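You operate a simulated robot arm through the tools that you are given. There is no shell and no other tool. Be economical: measure what you need, move in short steps, check, and stop when the job is done.

You run a simulated two-armed robot. Do the job below in one go: nothing can be reset, and whatever is moved stays where it is left.

JOB
Wipe up the spill on the worktop with the blue cloth there and put it back.

Only the result counts: the job must be done as asked and must still hold three seconds after the hand-in. Knocking over, shifting, dropping, spilling or breaking anything else fails it. Flat cloth is picked up by pressing the open fingertips on it (5 to 10 N) and closing them slowly along it; thin cloth reads only 2 to 8 mm in the jaws.

ROBOT AND FRAMES
Two 7-joint arms with two-finger parallel grippers on one trunk, on a base that drives. Base frame: it is fixed to the floor where the robot stands at the start and does not move with it; the origin is under the middle of the robot, x ahead of it, y to its left, z up. Units: mm, rad, N and s.
The left shoulder is at the start at [50, 177, 1204], the right one opposite. Payload 3.43 kg a hand.
Tool frame (each hand has its own): the origin (TCP) lies between the finger pads and is the grasp point; the fingertips stand 34 mm ahead of it; z points along the fingers, y is the line along which they close. The gripper opens to 128 mm. The fingers are 24 mm wide and 12 mm thick; the gripper's body (48 by 130 mm) begins 96 mm behind the TCP.
Orientation is told as [roll, pitch, yaw] about the base's x, y, z axes, in that order, counted from this pose: with the fingers straight down and closing along the base's y, the tool's x points along the base's -x, its y along +y and its z along -z.

CONTROLS
- The arms move only by the tool apply_moves. It takes "left_motion", "right_motion" or both (then of equal length, played together; a hand with none holds still); each is one flat list of numbers, 7 for each row, row after row: the shift along the tool's x, y, z in mm, then the turn, a rotation vector about the tool's x, y, z in rad, then the finger opening in mm, from 0 to 128. In form: [dx, dy, dz, rx, ry, rz, jaw, dx, dy, dz, rx, ry, rz, jaw, ...]. A call has 1 to 10 rows; each row shifts and turns the commanded pose from where the row before left it, along the tool's axes as they then stand. A row lasts 0.2 s, in which the tool goes at most 50 mm and 0.15 rad; a call with a longer step from one row to the next is refused whole, and so is a gripper value outside its range. A pose out of reach is approached as far as the arm can. The call stops where the force on the tool passes 40 N (or 10 N more than at its start, if that is more) or the arm is blocked; 0.2 s more then pass. Each finger travels about 108 mm/s and halts on what it meets, pressing with about 45 N; the grip force reading is that of the motor and also rises with nothing between the fingers. The clock runs only during rows and for 0.2 s after the last one: add rows that do not move to give the fingers time. The reply holds the time, the measured pose of the TCP, the force on the tool along the base axes, the opening and the grip force, in the units named above and with some noise, with the torque about the TCP (base axes, N m) and any sound that the robot's microphone picked up, and new pictures: "pictures" is both (left out), scene, wrist or none (wrist: the cameras of the hands that moved).
- Cameras (640 x 400 px; columns grow to the right, rows downward): "scene" is now at [155.4, -30.6, 1372.3]; the picture's right is [-0.33, -0.94, 0.00], its down [-0.47, 0.17, -0.87] and it looks along [0.82, -0.29, -0.50] (base axes); focal length 290 px, centre (320, 200). "left" rides on the left gripper at [76, 11, -160] in its tool frame; the picture's right is [-0.15, 0.99, 0.00], its down [-0.88, -0.13, -0.46] and it looks along [-0.45, -0.07, 0.89] (tool axes); focal length 234 px, centre (320, 200). "right" rides on the right gripper at [76, -11, -160] in its tool frame; the picture's right is [0.15, 0.99, 0.00], its down [-0.88, 0.13, -0.46] and it looks along [-0.45, 0.07, 0.89] (tool axes); focal length 234 px, centre (320, 200).
- move_column(by): slides the trunk up (or, below 0, down) by that many mm; the arms and the scene camera ride with it, the base frame stays. It gives what a move gives, with no picture.
- drive_base(legs): drives the robot by 1 to 6 legs, each [ahead, turn to the left] in mm and rad, along the robot's own axes; the way and the turn of a leg run together, so that a leg with both is an arc; at most 1500 mm and 3.142 rad a leg. The arms and the cameras ride along, it lands a little off, and it stops where it bumps. It gives what a move gives, and a new picture of the scene camera.
- turn_head(pan, tilt): turns the head with the scene camera to pan (to the left, within 1.396 rad either way) and tilt (down, from -0.506 to 1.204), counted from straight ahead of the robot. It gives what a move gives, and a new picture of the scene camera.
- measure_at(camera, pixels): for up to 12 pixels [column, row] of the newest picture of that camera ("zoom" is the newest enlarged one), the place [x, y, z] in the base frame of the surface seen there, good to about 2 mm. No time passes.
- close_up(camera, box): a new picture of the part [left, top, right, bottom] of that camera's present view, enlarged. No time passes.
- job_done(): hands the job in; it is judged then, once.

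Work in short steps. Measure before you move; look again where a grasp or a placing could have gone wrong, and mend it. You have 80 turns and 260 pictures in all, those below and enlarged ones among them. Open the grippers and draw the arms clear of the work before you hand the job in, unless the task says otherwise; then end with one line.

The tools are called as a command line: name --argument value ..., lists and objects as JSON in quotes. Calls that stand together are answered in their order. apply_moves: Moves the arms, as the interface text tells. Its arguments: {"type":"object","properties":{"left_motion":{"type":"array","items":{"type":"number"}},"right_motion":{"type":"array","items":{"type":"number"}},"pictures":{"type":"string","enum":["both","scene","wrist","none"]}},"required":[]} The other tools are called the same way: move_column (by) slides the trunk up or down; drive_base (legs) drives the base; turn_head (pan, tilt) turns the head that bears the scene camera; measure_at (camera, pixels) gives the place of the surface under pixels of a picture; close_up (camera, box) takes an enlarged picture of a part of a camera's view; job_done () hands the job in.

At the start:

```text
t: 0.0
left_ee_pos: [302.6, 37.3, 1187.9]
left_tool_rot: [-0.001, -0.002, -0.001]
left_ft_force: [-0.7, 0.4, 0.3]
left_wrist_torque: [0.02, 0.0, -0.01]
left_gripper_width: 127.7
left_finger_force: 0.1
right_ee_pos: [364.1, -354.4, 1202.5]
right_tool_rot: [0.003, 0.001, 0.0]
right_ft_force: [-0.2, -0.2, 0.3]
right_wrist_torque: [0.02, -0.01, 0.0]
right_gripper_width: 127.9
right_finger_force: 0.1
trunk travel left (down, up): [-375.0, 26.0]
robot x, y, heading: [1.7, -1.9, -0.001]
head pan, tilt: [-0.335, 0.525]
```

scene: 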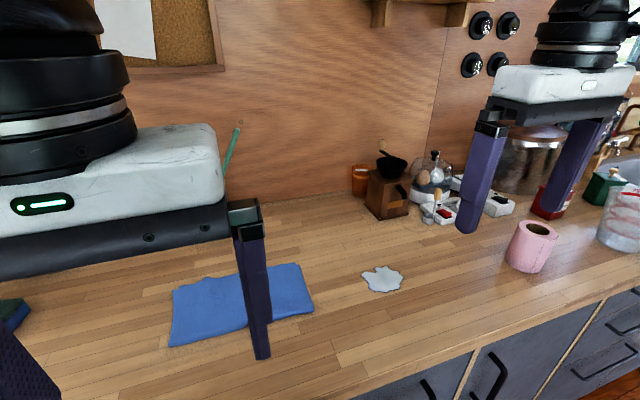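
right: 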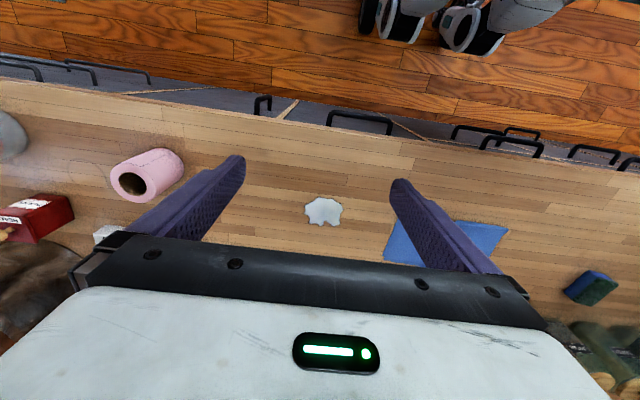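
left: 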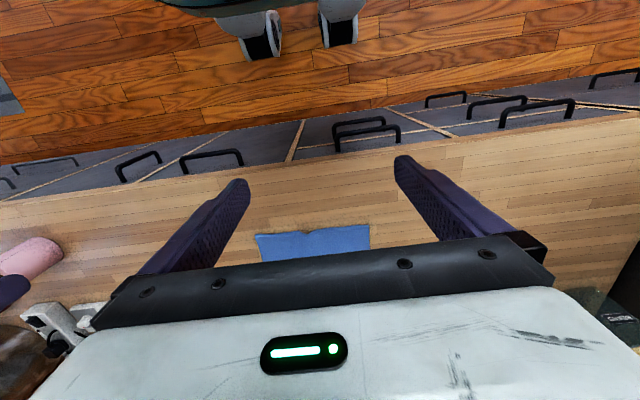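

The scene shows the blue cloth at about (240,305) and the spill at (382,279). I measure their outlines.

measure_at --camera "scene" --pixels '[[173, 290], [168, 346], [300, 263], [313, 311], [215, 310], [290, 290], [362, 270], [385, 265], [403, 280], [380, 293], [382, 279], [205, 279]]'

close_up --camera "scene" --box '[150, 220, 430, 395]'

```text
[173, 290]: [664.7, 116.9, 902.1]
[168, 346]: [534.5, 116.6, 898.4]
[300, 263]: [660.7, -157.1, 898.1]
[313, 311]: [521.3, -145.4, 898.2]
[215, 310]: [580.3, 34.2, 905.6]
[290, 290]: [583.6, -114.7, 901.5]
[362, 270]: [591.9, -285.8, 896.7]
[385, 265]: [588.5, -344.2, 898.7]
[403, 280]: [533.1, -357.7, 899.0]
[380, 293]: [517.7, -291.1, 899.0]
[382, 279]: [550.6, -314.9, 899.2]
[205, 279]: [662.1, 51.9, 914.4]
```

```text
2.29 times, centred on (290, 308) of scene
```

zoom: 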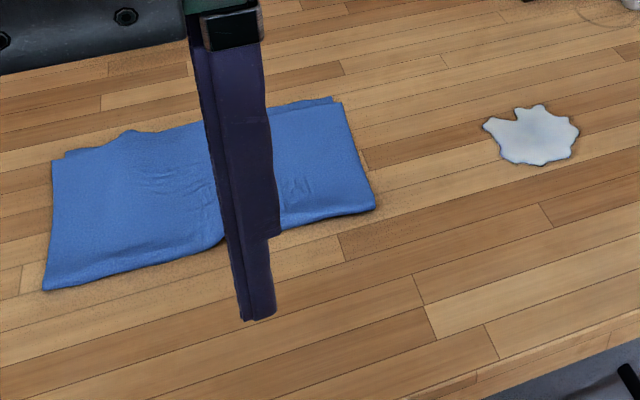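

The worktop reads z≈898 (not 854) and the cloth spans x 525–663, y −150–117, apparently folded. I'll move the left arm aside and bring the right hand above the cloth centre at height for a better look.

apply_moves --left_motion '[0, 25, 0, 0, 0, 0, 128, 0, 25, 0, 0, 0, 0, 128, 0, 25, 0, 0, 0, 0, 128, 0, 25, 0, 0, 0, 0, 128, 0, 25, 0, 0, 0, 0, 128, 0, 25, 0, 0, 0, 0, 128, 0, 25, 0, 0, 0, 0, 128, 0, 25, 0, 0, 0, 0, 128, 0, 0, 0, 0, 0, 0, 128, 0, 0, 0, 0, 0, 0, 128]' --right_motion '[-23, 34, 8, 0, 0, 0, 128, -23, 34, 8, 0, 0, 0, 128, -23, 34, 8, 0, 0, 0, 128, -23, 34, 8, 0, 0, 0, 128, -23, 34, 8, 0, 0, 0, 128, -23, 34, 8, 0, 0, 0, 128, -23, 34, 8, 0, 0, 0, 128, -23, 34, 8, 0, 0, 0, 128, -23, 34, 8, 0, 0, 0, 128, -21, 38, 8, 0, 0, 0, 128]'

```text
t: 2.2
left_ee_pos: [301.7, 238.6, 1188.3]
left_tool_rot: [-0.001, 0.001, -0.001]
left_ft_force: [0.5, 1.0, 0.4]
left_wrist_torque: [0.03, -0.03, -0.02]
left_gripper_width: 128.1
left_finger_force: 0.0
right_ee_pos: [478.3, -156.6, 1119.4]
right_tool_rot: [0.003, -0.002, -0.001]
right_ft_force: [-0.2, -0.9, -0.5]
right_wrist_torque: [0.02, 0.01, -0.02]
right_gripper_width: 127.8
right_finger_force: 0.1
right hand out of reach, approached as far as the arm can: row 6, 7, 8, 9, 10
trunk travel left (down, up): [-375.0, 26.0]
robot x, y, heading: [0.6, -0.3, -0.001]
head pan, tilt: [-0.335, 0.525]
```

scene: 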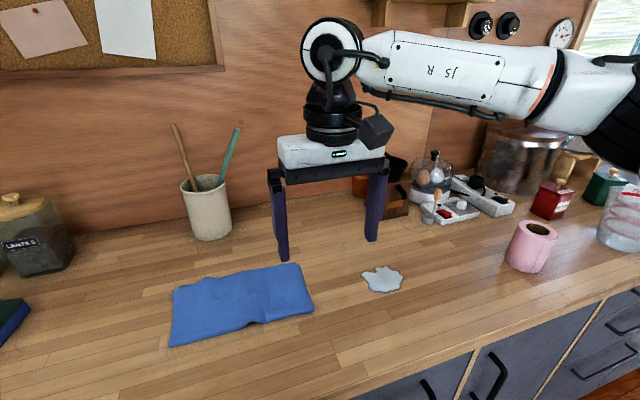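
right: 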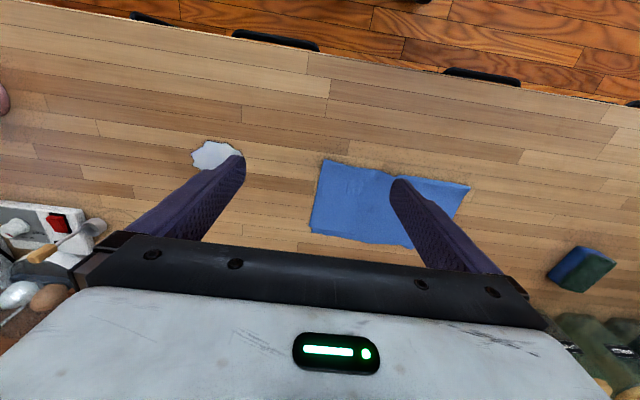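
left: 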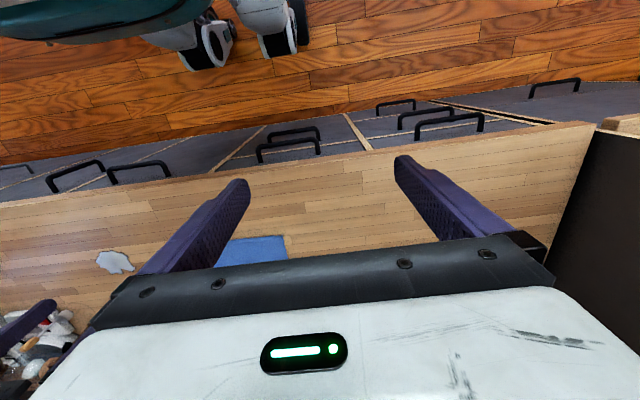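

The right hand stopped short at height (wrist too high). I lower it to see whether reach improves and where the commanded pose stands.

apply_moves --right_motion '[0, 0, 20, 0, 0, 0, 60, 0, 0, 20, 0, 0, 0, 60, 0, 0, 20, 0, 0, 0, 60, 0, 0, 10, 0, 0, 0, 60, 0, 0, 0, 0, 0, 0, 60]' --pictures "scene"

```text
t: 3.4
left_ee_pos: [301.5, 237.1, 1187.7]
left_tool_rot: [0.0, 0.0, -0.001]
left_ft_force: [0.8, -0.7, 0.2]
left_wrist_torque: [-0.05, 0.01, -0.03]
left_gripper_width: 127.9
left_finger_force: 0.0
right_ee_pos: [479.6, -158.7, 1049.0]
right_tool_rot: [0.004, 0.001, 0.0]
right_ft_force: [-1.1, 0.1, -0.9]
right_wrist_torque: [0.02, -0.01, -0.04]
right_gripper_width: 60.1
right_finger_force: 0.0
trunk travel left (down, up): [-375.0, 26.0]
robot x, y, heading: [2.3, 0.6, 0.002]
head pan, tilt: [-0.335, 0.525]
```

scene: 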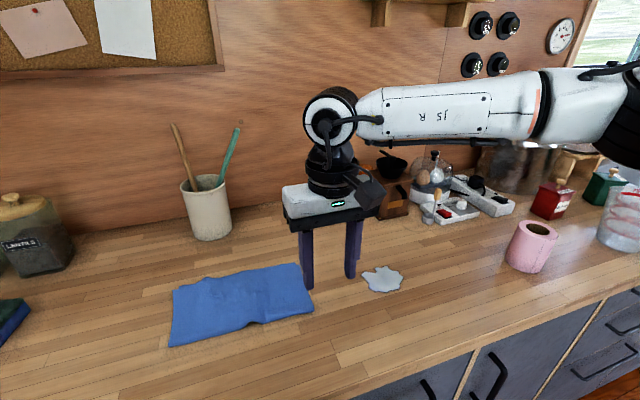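

The commanded pose follows the reached one, and lower works. The cloth is unobstructed now, so I take a close look at its edges.

close_up --camera "scene" --box '[155, 250, 325, 356]'

measure_at --camera "scene" --pixels '[[174, 291], [170, 345], [298, 265], [311, 310], [240, 280], [240, 300], [240, 320], [270, 300], [205, 310], [262, 321], [262, 335], [290, 300]]'

```text
3.76 times, centred on (240, 303) of scene
```

zoom: 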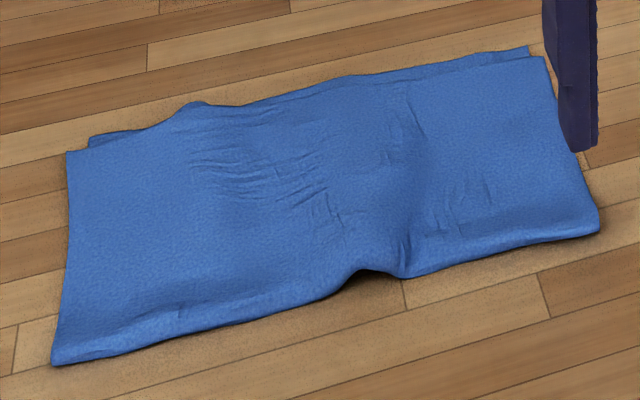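

```text
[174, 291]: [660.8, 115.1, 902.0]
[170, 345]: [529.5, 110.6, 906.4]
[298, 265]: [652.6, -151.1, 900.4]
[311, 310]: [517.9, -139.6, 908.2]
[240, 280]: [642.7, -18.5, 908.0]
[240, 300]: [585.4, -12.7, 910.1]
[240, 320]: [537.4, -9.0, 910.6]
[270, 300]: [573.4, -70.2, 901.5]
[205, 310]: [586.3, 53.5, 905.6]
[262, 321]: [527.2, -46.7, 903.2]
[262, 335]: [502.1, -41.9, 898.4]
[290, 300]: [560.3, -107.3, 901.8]
```

The cloth is folded once, with the fold at the front (x≈520) and slightly raised near (527,−45). I check the obstacles near the spill before choosing a path.

measure_at --camera "scene" --pixels '[[398, 215], [437, 222], [425, 212], [460, 220], [530, 268], [512, 250], [500, 212], [208, 238], [455, 345], [330, 385], [362, 190], [400, 281]]'

close_up --camera "scene" --box '[320, 200, 560, 350]'

```text
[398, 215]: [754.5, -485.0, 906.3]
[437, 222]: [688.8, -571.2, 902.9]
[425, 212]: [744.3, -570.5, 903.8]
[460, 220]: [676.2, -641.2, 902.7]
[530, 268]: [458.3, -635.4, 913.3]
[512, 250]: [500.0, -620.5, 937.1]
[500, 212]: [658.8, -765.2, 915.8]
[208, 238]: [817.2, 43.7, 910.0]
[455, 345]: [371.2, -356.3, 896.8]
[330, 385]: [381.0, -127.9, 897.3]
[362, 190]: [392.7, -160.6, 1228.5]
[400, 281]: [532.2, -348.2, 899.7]
```

```text
2.67 times, centred on (440, 275) of scene
```

zoom: 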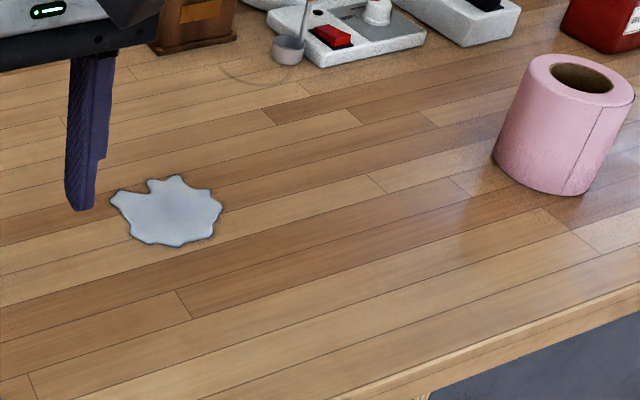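

The area is clear: nearest objects are over 120 mm away from the sweep. I'll pinch at the raised part of the fold, approaching to (537, −45, 965).

apply_moves --right_motion '[-11.5, 22.7, 7, 0, 0, 0, 60, -11.5, 22.7, 7, 0, 0, 0, 60, -11.5, 22.7, 20, 0, 0, 0, 60, -11.5, 22.7, 20, 0, 0, 0, 60, -11.5, 22.7, 30, 0, 0, 0, 60, 0, 0, 0, 0, 0, 0, 60]'

```text
t: 4.8
left_ee_pos: [301.2, 236.6, 1189.0]
left_tool_rot: [0.0, -0.001, 0.002]
left_ft_force: [-0.2, 0.0, 0.5]
left_wrist_torque: [0.01, 0.0, 0.01]
left_gripper_width: 128.1
left_finger_force: 0.1
right_ee_pos: [460.8, -153.0, 989.7]
right_tool_rot: [0.003, -0.003, 0.0]
right_ft_force: [0.0, 0.4, -0.5]
right_wrist_torque: [-0.01, -0.02, 0.01]
right_gripper_width: 59.9
right_finger_force: 0.1
right hand out of reach, approached as far as the arm can: row 1, 2, 3, 4, 5
trunk travel left (down, up): [-375.0, 26.0]
robot x, y, heading: [3.3, -2.4, -0.004]
head pan, tilt: [-0.335, 0.525]
```

scene: 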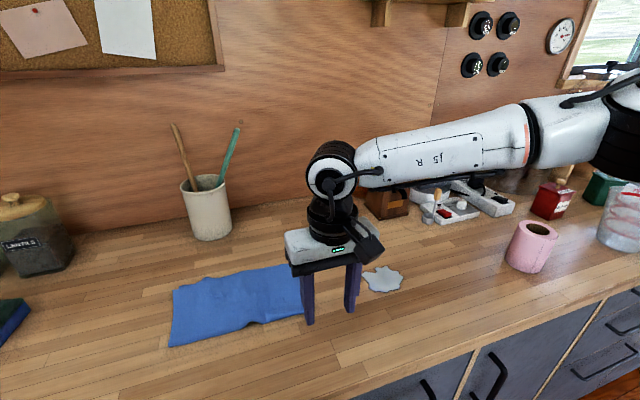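
right: 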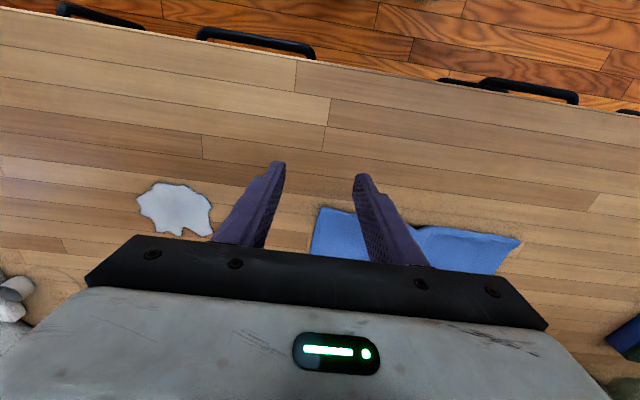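

The right hand cannot go further inward in this stance. I turn the base left by 0.3 rad so the cloth lies on the right arm's own side (the hand hovers about 50 mm above everything).

drive_base --legs '[[0, 0.3]]'

```text
t: 6.2
left_ee_pos: [219.4, 316.1, 1188.0]
left_tool_rot: [-0.002, 0.0, 0.299]
left_ft_force: [-0.1, 0.2, 0.3]
left_wrist_torque: [-0.03, 0.02, 0.04]
left_gripper_width: 128.0
left_finger_force: 0.1
right_ee_pos: [485.8, -11.9, 990.0]
right_tool_rot: [0.005, -0.003, 0.299]
right_ft_force: [0.3, 0.4, 0.2]
right_wrist_torque: [-0.01, -0.01, -0.01]
right_gripper_width: 59.8
right_finger_force: 0.0
trunk travel left (down, up): [-375.0, 26.0]
robot x, y, heading: [0.4, 3.1, 0.296]
head pan, tilt: [-0.335, 0.525]
```

scene: 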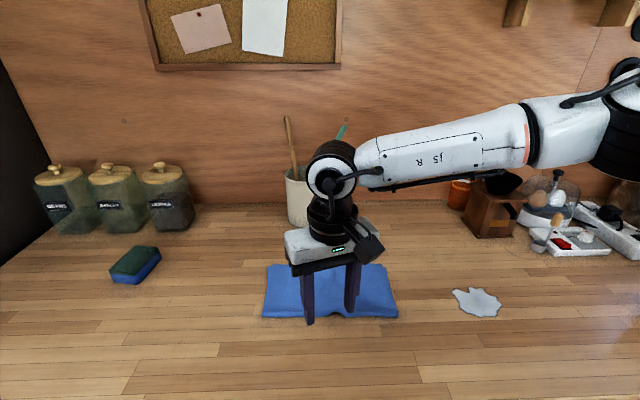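

Now the right hand is at (486,−12,990) with yaw 0.3. I shift to about (537,−45), turn yaw back to 0 and go down to 965.

apply_moves --right_motion '[-13, -15.5, 0, 0, 0, 0, 60, -13, -15.5, 0, 0, 0, 0, 60, -13, -15.5, 0, 0, 0, 0, 60, 0, 0, 8, 0, 0, 0.1, 60, 0, 0, 8, 0, 0, 0.1, 60, 0, 0, 9, 0, 0, 0.1, 60, 0, 0, 0, 0, 0, 0, 60]'

```text
t: 7.8
left_ee_pos: [218.3, 316.8, 1189.4]
left_tool_rot: [-0.002, 0.0, 0.299]
left_ft_force: [0.0, 0.2, -0.6]
left_wrist_torque: [0.03, 0.01, 0.02]
left_gripper_width: 128.0
left_finger_force: 0.2
right_ee_pos: [537.2, -44.6, 965.1]
right_tool_rot: [0.004, 0.0, -0.003]
right_ft_force: [0.1, -0.5, 1.1]
right_wrist_torque: [-0.03, -0.01, -0.03]
right_gripper_width: 60.1
right_finger_force: 0.1
trunk travel left (down, up): [-375.0, 26.0]
robot x, y, heading: [2.0, 1.2, 0.299]
head pan, tilt: [-0.335, 0.525]
```

scene: 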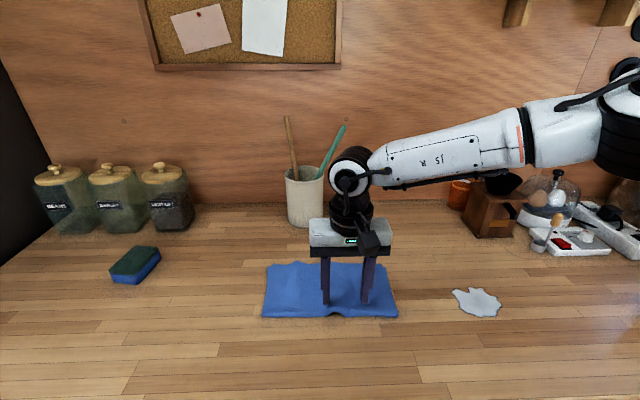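
right: 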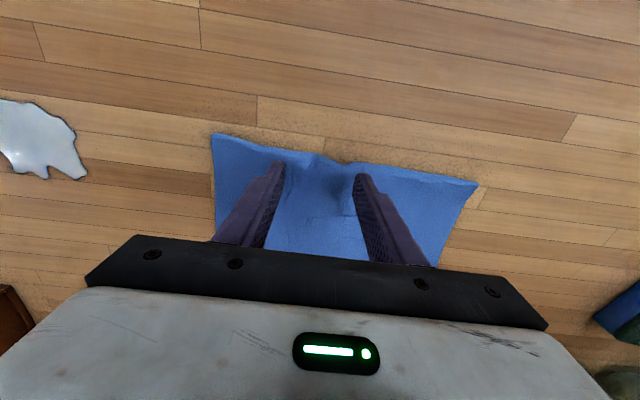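

Fingers straddle the wavy part of the fold. I go down gently toward contact (tips now at ~931, cloth ~905).

apply_moves --right_motion '[0, 0, 9, 0, 0, 0, 60, 0, 0, 9, 0, 0, 0, 60, 0, 0, 4, 0, 0, 0, 60, 0, 0, 3, 0, 0, 0, 60, 0, 0, 0, 0, 0, 0, 60]' --pictures "none"

```text
t: 9.0
left_ee_pos: [218.4, 315.8, 1187.5]
left_tool_rot: [-0.001, 0.001, 0.298]
left_ft_force: [0.9, 1.0, -0.5]
left_wrist_torque: [-0.02, 0.0, 0.0]
left_gripper_width: 128.2
left_finger_force: 0.1
right_ee_pos: [534.0, -48.2, 942.3]
right_tool_rot: [0.005, -0.003, -0.001]
right_ft_force: [-0.7, 0.4, 1.3]
right_wrist_torque: [-0.04, 0.03, 0.04]
right_gripper_width: 60.2
right_finger_force: 0.1
right hand out of reach, approached as far as the arm can: row 3
trunk travel left (down, up): [-375.0, 26.0]
robot x, y, heading: [2.0, 2.2, 0.3]
head pan, tilt: [-0.335, 0.525]
```

Reach is marginal here but the hand is at z=942, tips ~908. I continue down in small steps watching force.

apply_moves --right_motion '[0, 0, 2, 0, 0, 0, 60, 0, 0, 2, 0, 0, 0, 60, 0, 0, 2, 0, 0, 0, 60, 0, 0, 0, 0, 0, 0, 60]' --pictures "none"

```text
t: 10.0
left_ee_pos: [219.5, 315.6, 1188.6]
left_tool_rot: [-0.002, -0.001, 0.299]
left_ft_force: [-0.1, 0.1, -0.1]
left_wrist_torque: [-0.02, 0.02, 0.0]
left_gripper_width: 128.1
left_finger_force: 0.0
right_ee_pos: [533.9, -50.3, 936.8]
right_tool_rot: [0.006, 0.0, -0.003]
right_ft_force: [-0.3, 0.2, 0.7]
right_wrist_torque: [-0.03, -0.01, 0.03]
right_gripper_width: 59.9
right_finger_force: 0.0
right hand out of reach, approached as far as the arm can: row 3
trunk travel left (down, up): [-375.0, 26.0]
robot x, y, heading: [-0.8, 1.7, 0.299]
head pan, tilt: [-0.335, 0.525]
```

Still no contact force (tips ~903). I continue down with a slight outward bias to stay in reach.

apply_moves --right_motion '[0, -1, 1.5, 0, 0, 0, 60, 0, -1, 1.5, 0, 0, 0, 60, 0, 0, 0, 0, 0, 0, 60]' --pictures "wrist"

```text
t: 10.8
left_ee_pos: [217.5, 316.9, 1188.3]
left_tool_rot: [-0.002, 0.0, 0.298]
left_ft_force: [0.5, -0.5, -0.3]
left_wrist_torque: [0.04, -0.01, -0.02]
left_gripper_width: 128.0
left_finger_force: 0.1
right_ee_pos: [532.6, -52.8, 936.1]
right_tool_rot: [0.005, -0.007, -0.002]
right_ft_force: [-0.1, 3.3, 14.6]
right_wrist_torque: [-0.31, 0.02, 0.02]
right_gripper_width: 58.9
right_finger_force: 0.1
trunk travel left (down, up): [-375.0, 26.0]
robot x, y, heading: [0.3, 1.7, 0.301]
head pan, tilt: [-0.335, 0.525]
```

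right: 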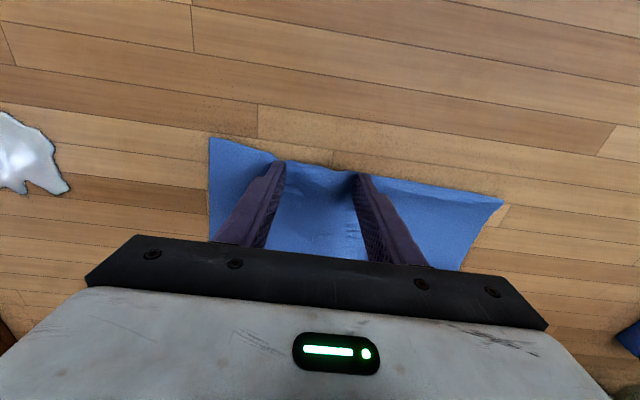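

Contact at 14.6 N; I ease off about 0.7 mm and close slowly along the cloth.

apply_moves --right_motion '[0, 0, -0.7, 0, 0, 0, 58, 0, 0, 0, 0, 0, 0, 52, 0, 0, 0, 0, 0, 0, 46, 0, 0, 0, 0, 0, 0, 40, 0, 0, 0, 0, 0, 0, 34, 0, 0, 0, 0, 0, 0, 28]' --pictures "wrist"

```text
t: 12.2
left_ee_pos: [217.9, 315.3, 1188.6]
left_tool_rot: [-0.002, -0.003, 0.298]
left_ft_force: [0.6, -0.2, -0.2]
left_wrist_torque: [0.02, -0.01, 0.0]
left_gripper_width: 127.7
left_finger_force: 0.1
right_ee_pos: [533.9, -52.1, 936.1]
right_tool_rot: [0.004, -0.003, -0.002]
right_ft_force: [1.1, -0.4, 17.2]
right_wrist_torque: [-0.23, -0.07, 0.01]
right_gripper_width: 27.9
right_finger_force: 0.0
trunk travel left (down, up): [-375.0, 26.0]
robot x, y, heading: [2.2, 2.5, 0.296]
head pan, tilt: [-0.335, 0.525]
```

right: 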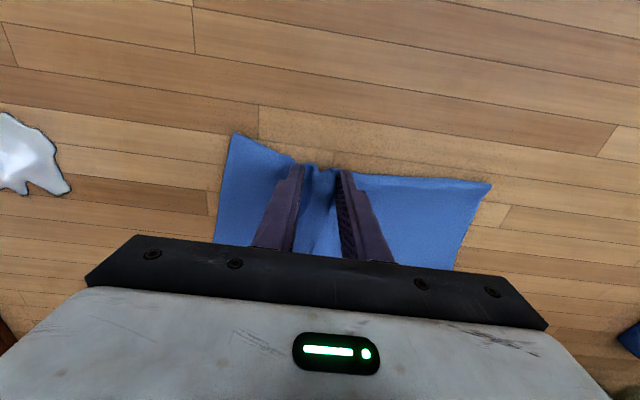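

The cloth is gathering between the fingers (force 17 N). I ease up a little more and close the rest of the way.

apply_moves --right_motion '[0, 0, -1, 0, 0, 0, 23, 0, 0, 0, 0, 0, 0, 18, 0, 0, 0, 0, 0, 0, 13, 0, 0, 0, 0, 0, 0, 8, 0, 0, 0, 0, 0, 0, 3, 0, 0, 0, 0, 0, 0, 0, 0, 0, 0, 0, 0, 0, 0, 0, 0, 0, 0, 0, 0, 0]'

```text
t: 14.0
left_ee_pos: [216.7, 315.2, 1189.3]
left_tool_rot: [-0.002, -0.001, 0.299]
left_ft_force: [0.1, -0.4, 0.4]
left_wrist_torque: [0.02, -0.01, 0.01]
left_gripper_width: 127.8
left_finger_force: 0.0
right_ee_pos: [532.7, -52.3, 936.8]
right_tool_rot: [0.003, -0.001, -0.003]
right_ft_force: [0.6, 0.2, 13.6]
right_wrist_torque: [-0.01, -0.03, 0.03]
right_gripper_width: 3.3
right_finger_force: 38.2
trunk travel left (down, up): [-375.0, 26.0]
robot x, y, heading: [0.3, -0.0, 0.297]
head pan, tilt: [-0.335, 0.525]
```

scene: 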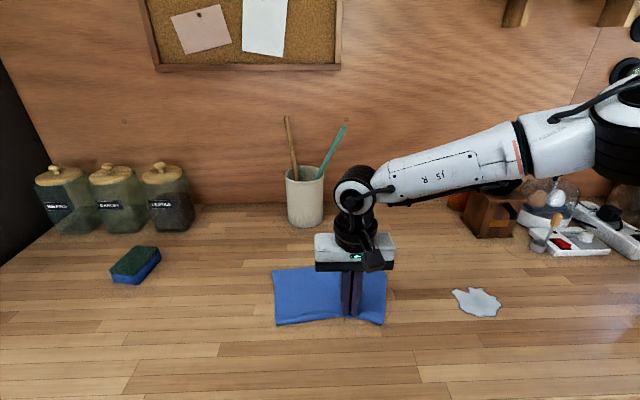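
right: 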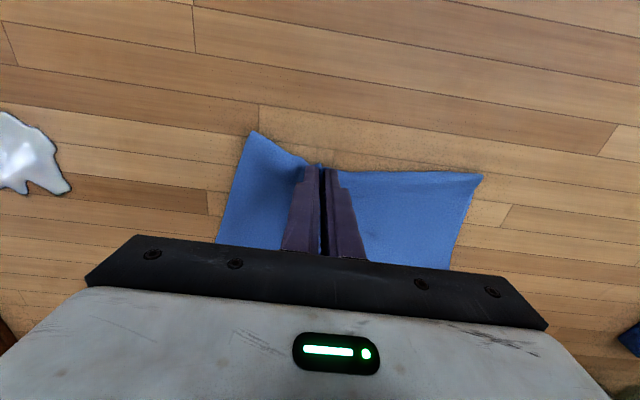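

The cloth is held (3.3 mm, 38 N). I ease up 2 mm and drag it first 90 mm to the right to see whether both layers follow.

apply_moves --right_motion '[0, 0, -2, 0, 0, 0, 0, 0, -15, 0, 0, 0, 0, 0, 0, -15, 0, 0, 0, 0, 0, 0, -20, 0, 0, 0, 0, 0, 0, -20, 0, 0, 0, 0, 0, 0, -20, 0, 0, 0, 0, 0, 0, 0, 0, 0, 0, 0, 0]'

```text
t: 15.6
left_ee_pos: [219.1, 315.7, 1188.4]
left_tool_rot: [-0.002, 0.001, 0.299]
left_ft_force: [0.1, 0.0, 0.8]
left_wrist_torque: [0.01, 0.02, -0.02]
left_gripper_width: 128.0
left_finger_force: 0.1
right_ee_pos: [532.9, -143.3, 936.2]
right_tool_rot: [0.005, 0.0, -0.002]
right_ft_force: [-0.2, -0.3, -0.2]
right_wrist_torque: [0.0, 0.01, 0.03]
right_gripper_width: 3.2
right_finger_force: 38.4
trunk travel left (down, up): [-375.0, 26.0]
robot x, y, heading: [2.7, -0.1, 0.3]
head pan, tilt: [-0.335, 0.525]
```

scene: 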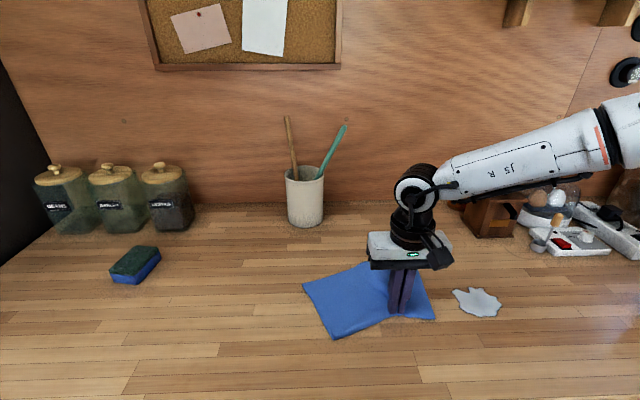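
right: 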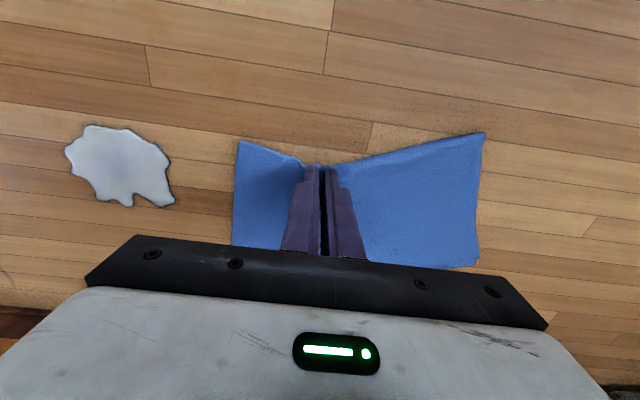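

The whole folded cloth follows, trailing a bit. I continue across the spill (x 517–592, y −285…−358), ending at y≈−320.

apply_moves --right_motion '[0, -22, 0, 0, 0, 0, 0, 0, -22, 0, 0, 0, 0, 0, 0, -22, 0, 0, 0, 0, 0, 0, -22, 0, 0, 0, 0, 0, 0, -22, 0, 0, 0, 0, 0, 0, -22, 0, 0, 0, 0, 0, 0, -22, 0, 0, 0, 0, 0, 0, -22, 0, 0, 0, 0, 0, 0, 0, 0, 0, 0, 0, 0]'

```text
t: 17.6
left_ee_pos: [218.8, 315.4, 1189.5]
left_tool_rot: [-0.002, 0.0, 0.298]
left_ft_force: [-0.2, -0.6, -0.2]
left_wrist_torque: [-0.02, 0.01, -0.02]
left_gripper_width: 128.0
left_finger_force: 0.1
right_ee_pos: [534.1, -319.7, 935.5]
right_tool_rot: [0.005, -0.003, -0.002]
right_ft_force: [-0.2, 0.9, 3.2]
right_wrist_torque: [0.1, -0.01, 0.02]
right_gripper_width: 3.4
right_finger_force: 38.0
trunk travel left (down, up): [-375.0, 26.0]
robot x, y, heading: [-0.1, -2.3, 0.298]
head pan, tilt: [-0.335, 0.525]
```

scene: 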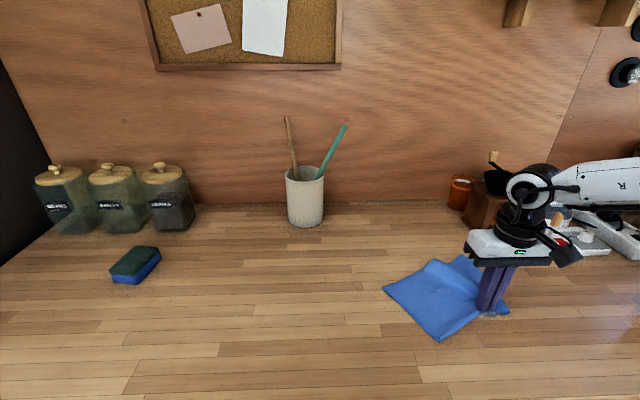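
right: 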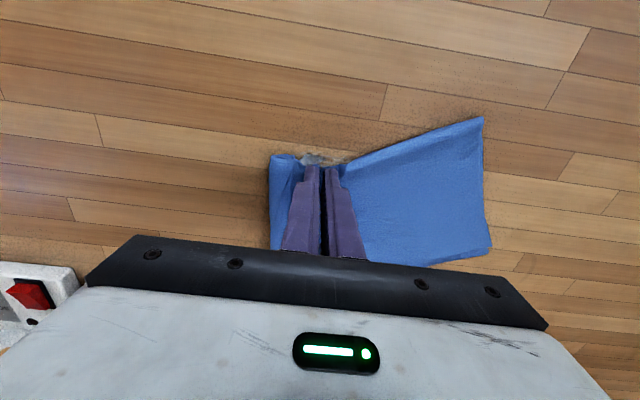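

Some spill remains just in front of the fingers (wrist pixel (315,158)). I press slightly and scrub, starting along the near edge x≈510.

apply_moves --right_motion '[12, 0, 0, 0, 0, 0, 0, 12, 0, 1, 0, 0, 0, 0, 0, -20, 0, 0, 0, 0, 0, 0, -20, 0, 0, 0, 0, 0, -8, 20, 0, 0, 0, 0, 0, 0, 25, 0, 0, 0, 0, 0, 0, 25, 0, 0, 0, 0, 0, 0, 25, 0, 0, 0, 0, 0, 0, 0, 0, 0, 0, 0, 0]'

```text
t: 19.6
left_ee_pos: [217.8, 316.3, 1187.2]
left_tool_rot: [0.001, 0.001, 0.299]
left_ft_force: [0.3, -1.1, 0.9]
left_wrist_torque: [0.03, 0.0, 0.0]
left_gripper_width: 128.0
left_finger_force: 0.1
right_ee_pos: [518.6, -264.6, 936.9]
right_tool_rot: [0.003, -0.001, -0.001]
right_ft_force: [1.1, -0.1, 0.8]
right_wrist_torque: [-0.02, 0.03, 0.01]
right_gripper_width: 3.2
right_finger_force: 37.7
trunk travel left (down, up): [-375.0, 26.0]
robot x, y, heading: [3.5, 2.2, 0.303]
head pan, tilt: [-0.335, 0.525]
```

scene: 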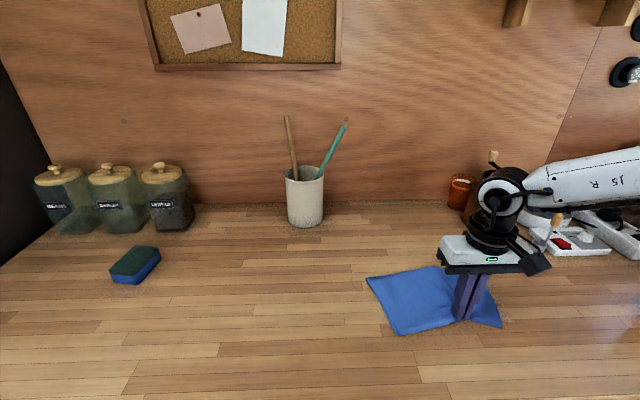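
right: 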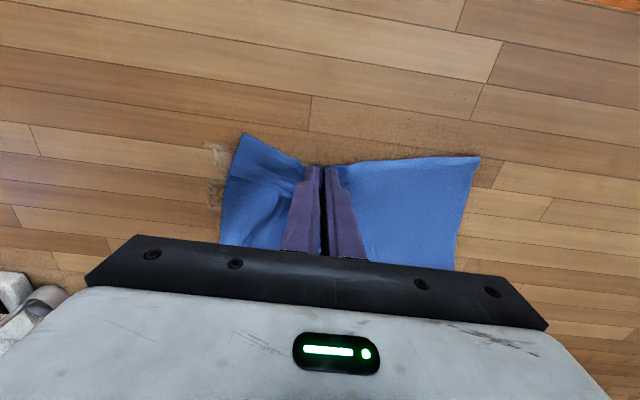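

Only faint remnants show at wrist pixels (217,150) and (215,192). I measure and look closer.

measure_at --camera "right" --pixels '[[215, 150], [215, 192], [222, 168]]'

close_up --camera "right" --box '[160, 110, 340, 222]'

```text
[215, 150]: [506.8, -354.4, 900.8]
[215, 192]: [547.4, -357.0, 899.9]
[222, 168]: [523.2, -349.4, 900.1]
```

```text
3.56 times, centred on (250, 166) of right
```

zoom: 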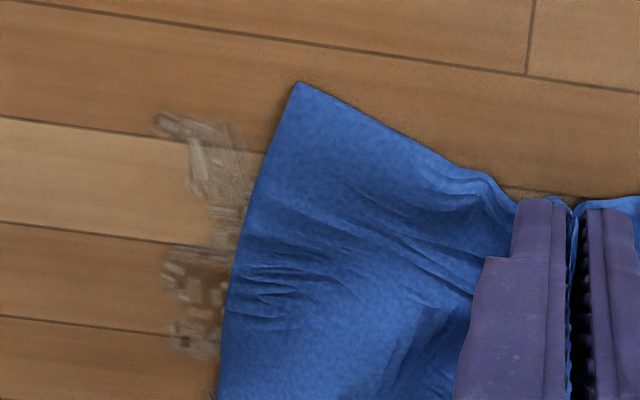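

Thin residue remains around x 505–550, y −345…−365. I press a bit more and raster through that area.

apply_moves --right_motion '[10, -20, 1.5, 0, 0, 0, 0, 0, -30, 0, 0, 0, 0, 0, 0, -35, 0, 0, 0, 0, 0, 0, -35, 0, 0, 0, 0, 0, -15, 0, 0, 0, 0, 0, 0, 0, 40, 0, 0, 0, 0, 0, -15, 0, 0, 0, 0, 0, 0, 0, -40, 0, 0, 0, 0, 0, -12, 0, 0, 0, 0, 0, 0, 0, 40, 0, 0, 0, 0, 0]'

```text
t: 21.8
left_ee_pos: [217.0, 317.1, 1189.0]
left_tool_rot: [-0.004, -0.002, 0.299]
left_ft_force: [0.0, -0.3, -0.1]
left_wrist_torque: [-0.01, 0.01, -0.02]
left_gripper_width: 127.9
left_finger_force: 0.1
right_ee_pos: [550.5, -345.3, 935.4]
right_tool_rot: [-0.002, -0.008, -0.002]
right_ft_force: [1.7, -10.5, 27.7]
right_wrist_torque: [-0.38, -0.05, 0.0]
right_gripper_width: 3.3
right_finger_force: 38.8
trunk travel left (down, up): [-375.0, 26.0]
robot x, y, heading: [-0.6, -1.2, 0.3]
head pan, tilt: [-0.335, 0.525]
```

scene: 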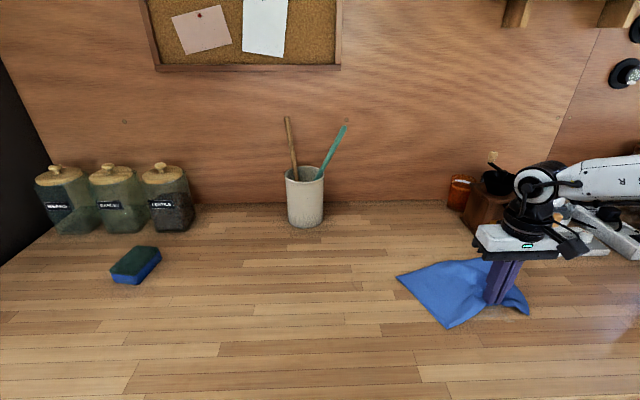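
right: 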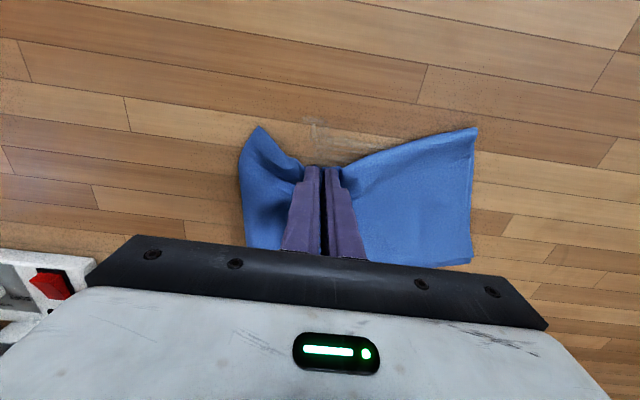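

Force is 28 N, so I ease up; a faint trace is still at (315,130), i.e. x≈505. I swipe along x 495–515.

apply_moves --right_motion '[20, 0, -0.8, 0, 0, 0, 0, 20, 0, 0, 0, 0, 0, 0, 10, 0, 0, 0, 0, 0, 0, 0, -30, 0, 0, 0, 0, 0, 5, 30, 0, 0, 0, 0, 0, 0, 40, 0, 0, 0, 0, 0, 0, 30, 0, 0, 0, 0, 0, -15, 0, 0, 0, 0, 0, 0, 0, -35, 0, 0, 0, 0, 0, 0, -35, 0, 0, 0, 0, 0]'

close_up --camera "right" --box '[160, 90, 500, 290]'

```text
t: 24.0
left_ee_pos: [218.2, 315.7, 1188.1]
left_tool_rot: [-0.001, 0.0, 0.299]
left_ft_force: [-0.4, 0.4, 0.4]
left_wrist_torque: [0.0, 0.0, 0.01]
left_gripper_width: 128.0
left_finger_force: 0.1
right_ee_pos: [507.0, -343.4, 935.4]
right_tool_rot: [0.004, 0.001, -0.002]
right_ft_force: [-0.4, 1.8, 5.1]
right_wrist_torque: [0.05, -0.02, -0.03]
right_gripper_width: 3.4
right_finger_force: 37.7
trunk travel left (down, up): [-375.0, 26.0]
robot x, y, heading: [-1.1, -0.7, 0.295]
head pan, tilt: [-0.335, 0.525]
```

scene: 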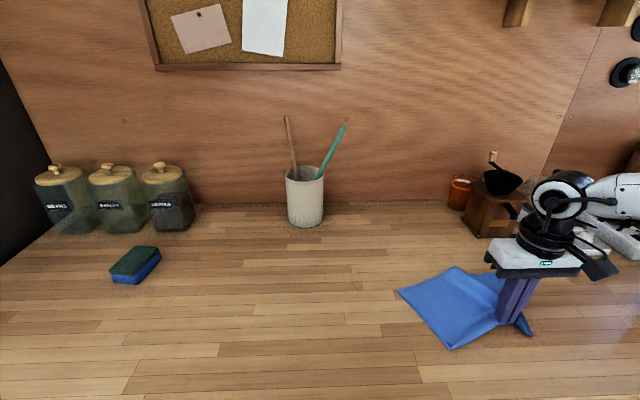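
right: 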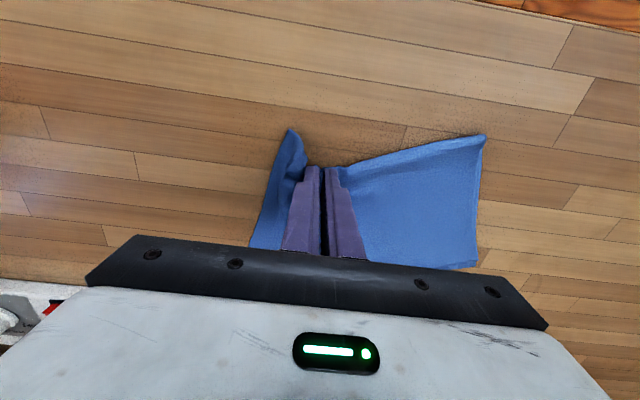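

```text
1.88 times, centred on (330, 190) of right
```

zoom: 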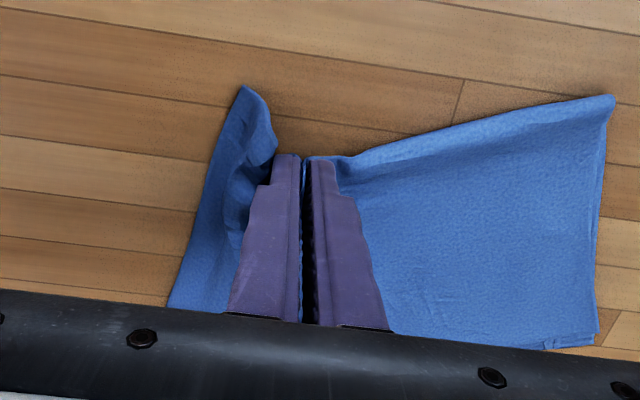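

Visible wood is clean. I drag the cloth back left to uncover the rest of the spill area and check.

apply_moves --right_motion '[-5, 25, 0, 0, 0, 0, 0, -5, 25, 0, 0, 0, 0, 0, -5, 25, 0, 0, 0, 0, 0, -5, 25, -0.5, 0, 0, 0, 0, -5, 25, 0, 0, 0, 0, 0, 0, 25, 0, 0, 0, 0, 0, 0, 25, 0, 0, 0, 0, 0, 0, 25, 0, 0, 0, 0, 0, 0, 15, 0, 0, 0, 0, 0]'

close_up --camera "scene" --box '[280, 230, 600, 400]'

close_up --camera "right" --box '[0, 80, 320, 280]'

```text
t: 26.0
left_ee_pos: [217.9, 315.8, 1189.6]
left_tool_rot: [-0.003, 0.002, 0.298]
left_ft_force: [-1.2, -0.1, 0.0]
left_wrist_torque: [0.01, -0.01, 0.0]
left_gripper_width: 128.1
left_finger_force: 0.0
right_ee_pos: [533.8, -127.4, 936.3]
right_tool_rot: [0.003, -0.003, -0.001]
right_ft_force: [-0.2, -1.4, 3.4]
right_wrist_torque: [-0.07, -0.02, 0.0]
right_gripper_width: 3.2
right_finger_force: 37.7
trunk travel left (down, up): [-375.0, 26.0]
robot x, y, heading: [2.7, 1.2, 0.296]
head pan, tilt: [-0.335, 0.525]
```

scene: 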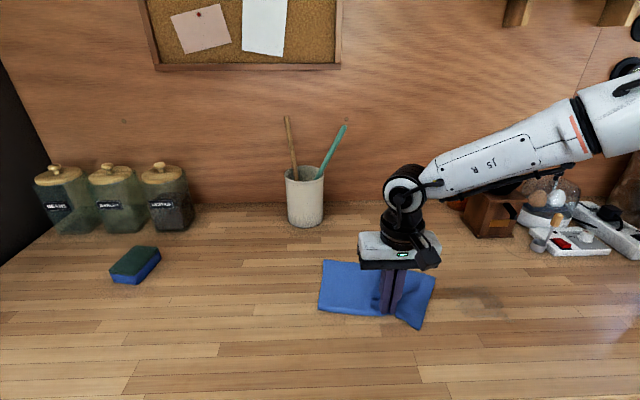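
right: 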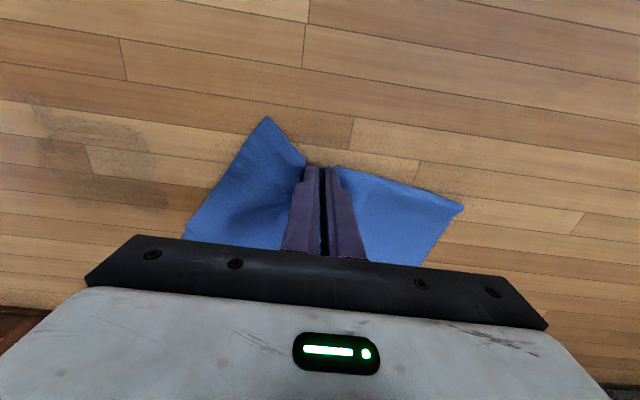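

```text
2.00 times, centred on (440, 315) of scene
```

zoom: 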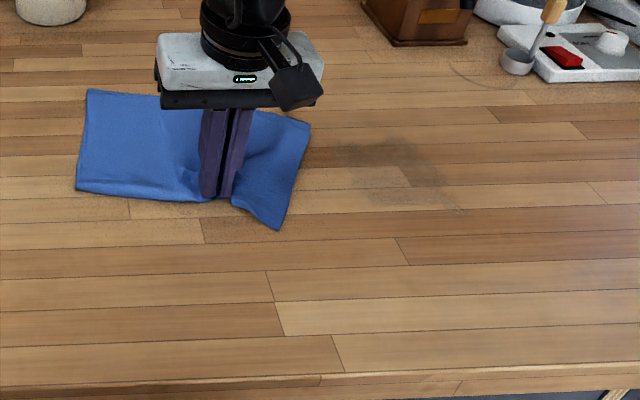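

```text
2.00 times, centred on (160, 180) of right
```

zoom: 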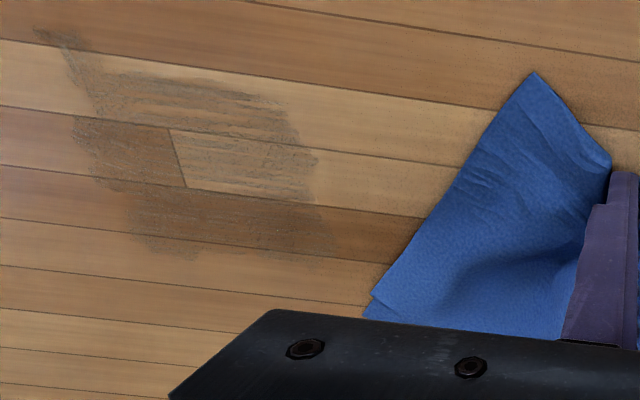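

A dark damp film remains where the spill was. I measure its extent to wipe it again.

measure_at --camera "right" --pixels '[[20, 100], [40, 120], [100, 118], [150, 140], [165, 200], [80, 200], [45, 170], [100, 160]]'

```text
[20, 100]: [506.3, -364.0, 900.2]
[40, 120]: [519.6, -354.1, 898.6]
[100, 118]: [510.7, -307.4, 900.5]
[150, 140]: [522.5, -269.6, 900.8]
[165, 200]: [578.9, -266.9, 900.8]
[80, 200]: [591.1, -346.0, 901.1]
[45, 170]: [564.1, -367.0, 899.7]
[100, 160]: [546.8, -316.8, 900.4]
```

The film spans x 506–592, y −267…−367. I go back and raster over it with about 5–10 N of press.

apply_moves --right_motion '[5, -32, 0, 0, 0, 0, 0, 5, -32, 0, 0, 0, 0, 0, 5, -32, 0, 0, 0, 0, 0, 5, -32, 0.6, 0, 0, 0, 0, 0, -40, 0.4, 0, 0, 0, 0, 0, -40, 0, 0, 0, 0, 0, 0, -40, 0, 0, 0, 0, 0, -18, 0, 0, 0, 0, 0, 0, 0, 40, 0, 0, 0, 0, 0, 0, 40, 0, 0, 0, 0, 0]' --pictures "none"

apply_moves --right_motion '[0, 40, 0, 0, 0, 0, 0, -20, 0, 0, 0, 0, 0, 0, 0, -40, 0, 0, 0, 0, 0, 0, -40, 0, 0, 0, 0, 0, 0, -40, 0, 0, 0, 0, 0, -20, 0, 0, 0, 0, 0, 0, 0, 40, 0, 0, 0, 0, 0, 0, 40, 0, 0, 0, 0, 0, 0, 40, 0, 0, 0, 0, 0, 0, 0, 0, 0, 0, 0, 0]'

close_up --camera "right" --box '[80, 80, 400, 280]'

```text
t: 28.2
left_ee_pos: [218.2, 316.8, 1188.5]
left_tool_rot: [-0.001, 0.0, 0.299]
left_ft_force: [0.6, -0.1, 0.0]
left_wrist_torque: [-0.01, 0.03, -0.02]
left_gripper_width: 127.9
left_finger_force: 0.2
right_ee_pos: [534.8, -297.3, 936.0]
right_tool_rot: [0.001, -0.006, -0.002]
right_ft_force: [0.4, -8.2, 17.8]
right_wrist_torque: [-0.31, -0.03, -0.08]
right_gripper_width: 3.5
right_finger_force: 37.6
trunk travel left (down, up): [-375.0, 26.0]
robot x, y, heading: [-1.5, 1.1, 0.3]
head pan, tilt: [-0.335, 0.525]
```

```text
t: 30.4
left_ee_pos: [216.3, 316.1, 1189.4]
left_tool_rot: [-0.001, -0.001, 0.299]
left_ft_force: [0.1, -0.6, -0.3]
left_wrist_torque: [0.01, 0.01, 0.02]
left_gripper_width: 127.9
left_finger_force: 0.1
right_ee_pos: [571.8, -257.9, 936.1]
right_tool_rot: [0.003, -0.006, -0.002]
right_ft_force: [0.9, -12.7, 32.4]
right_wrist_torque: [-0.52, -0.12, 0.02]
right_gripper_width: 3.4
right_finger_force: 37.4
trunk travel left (down, up): [-375.0, 26.0]
robot x, y, heading: [-0.4, 0.3, 0.298]
head pan, tilt: [-0.335, 0.525]
```

scene: 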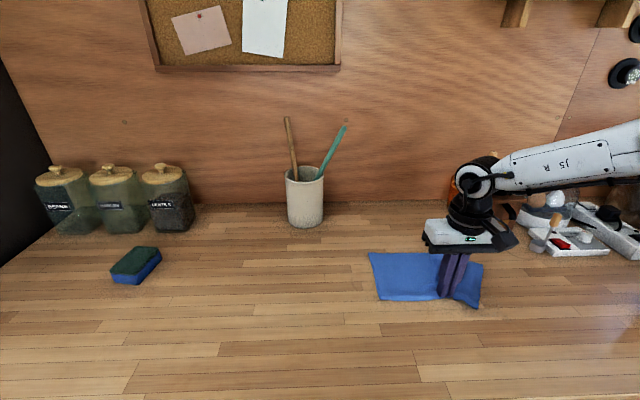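
right: 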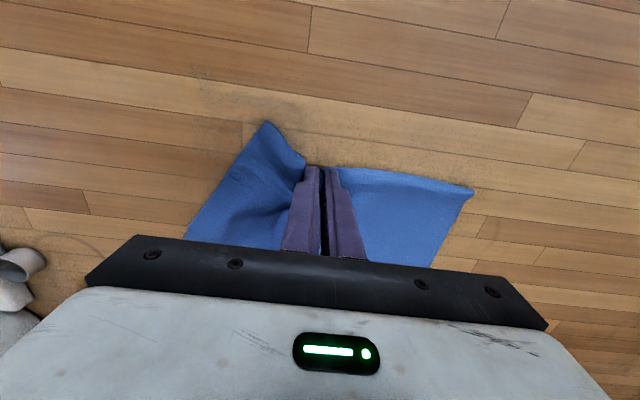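

```text
2.00 times, centred on (240, 180) of right
```

zoom: 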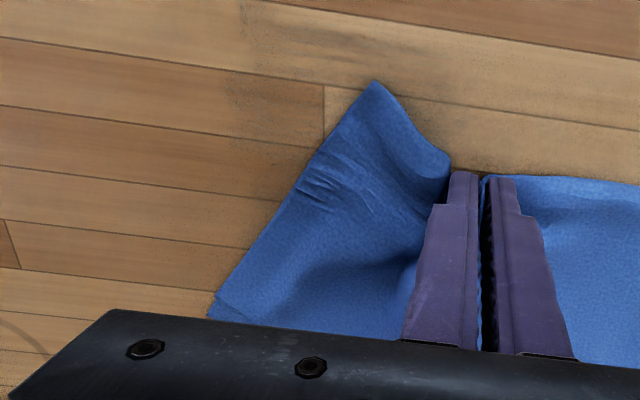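

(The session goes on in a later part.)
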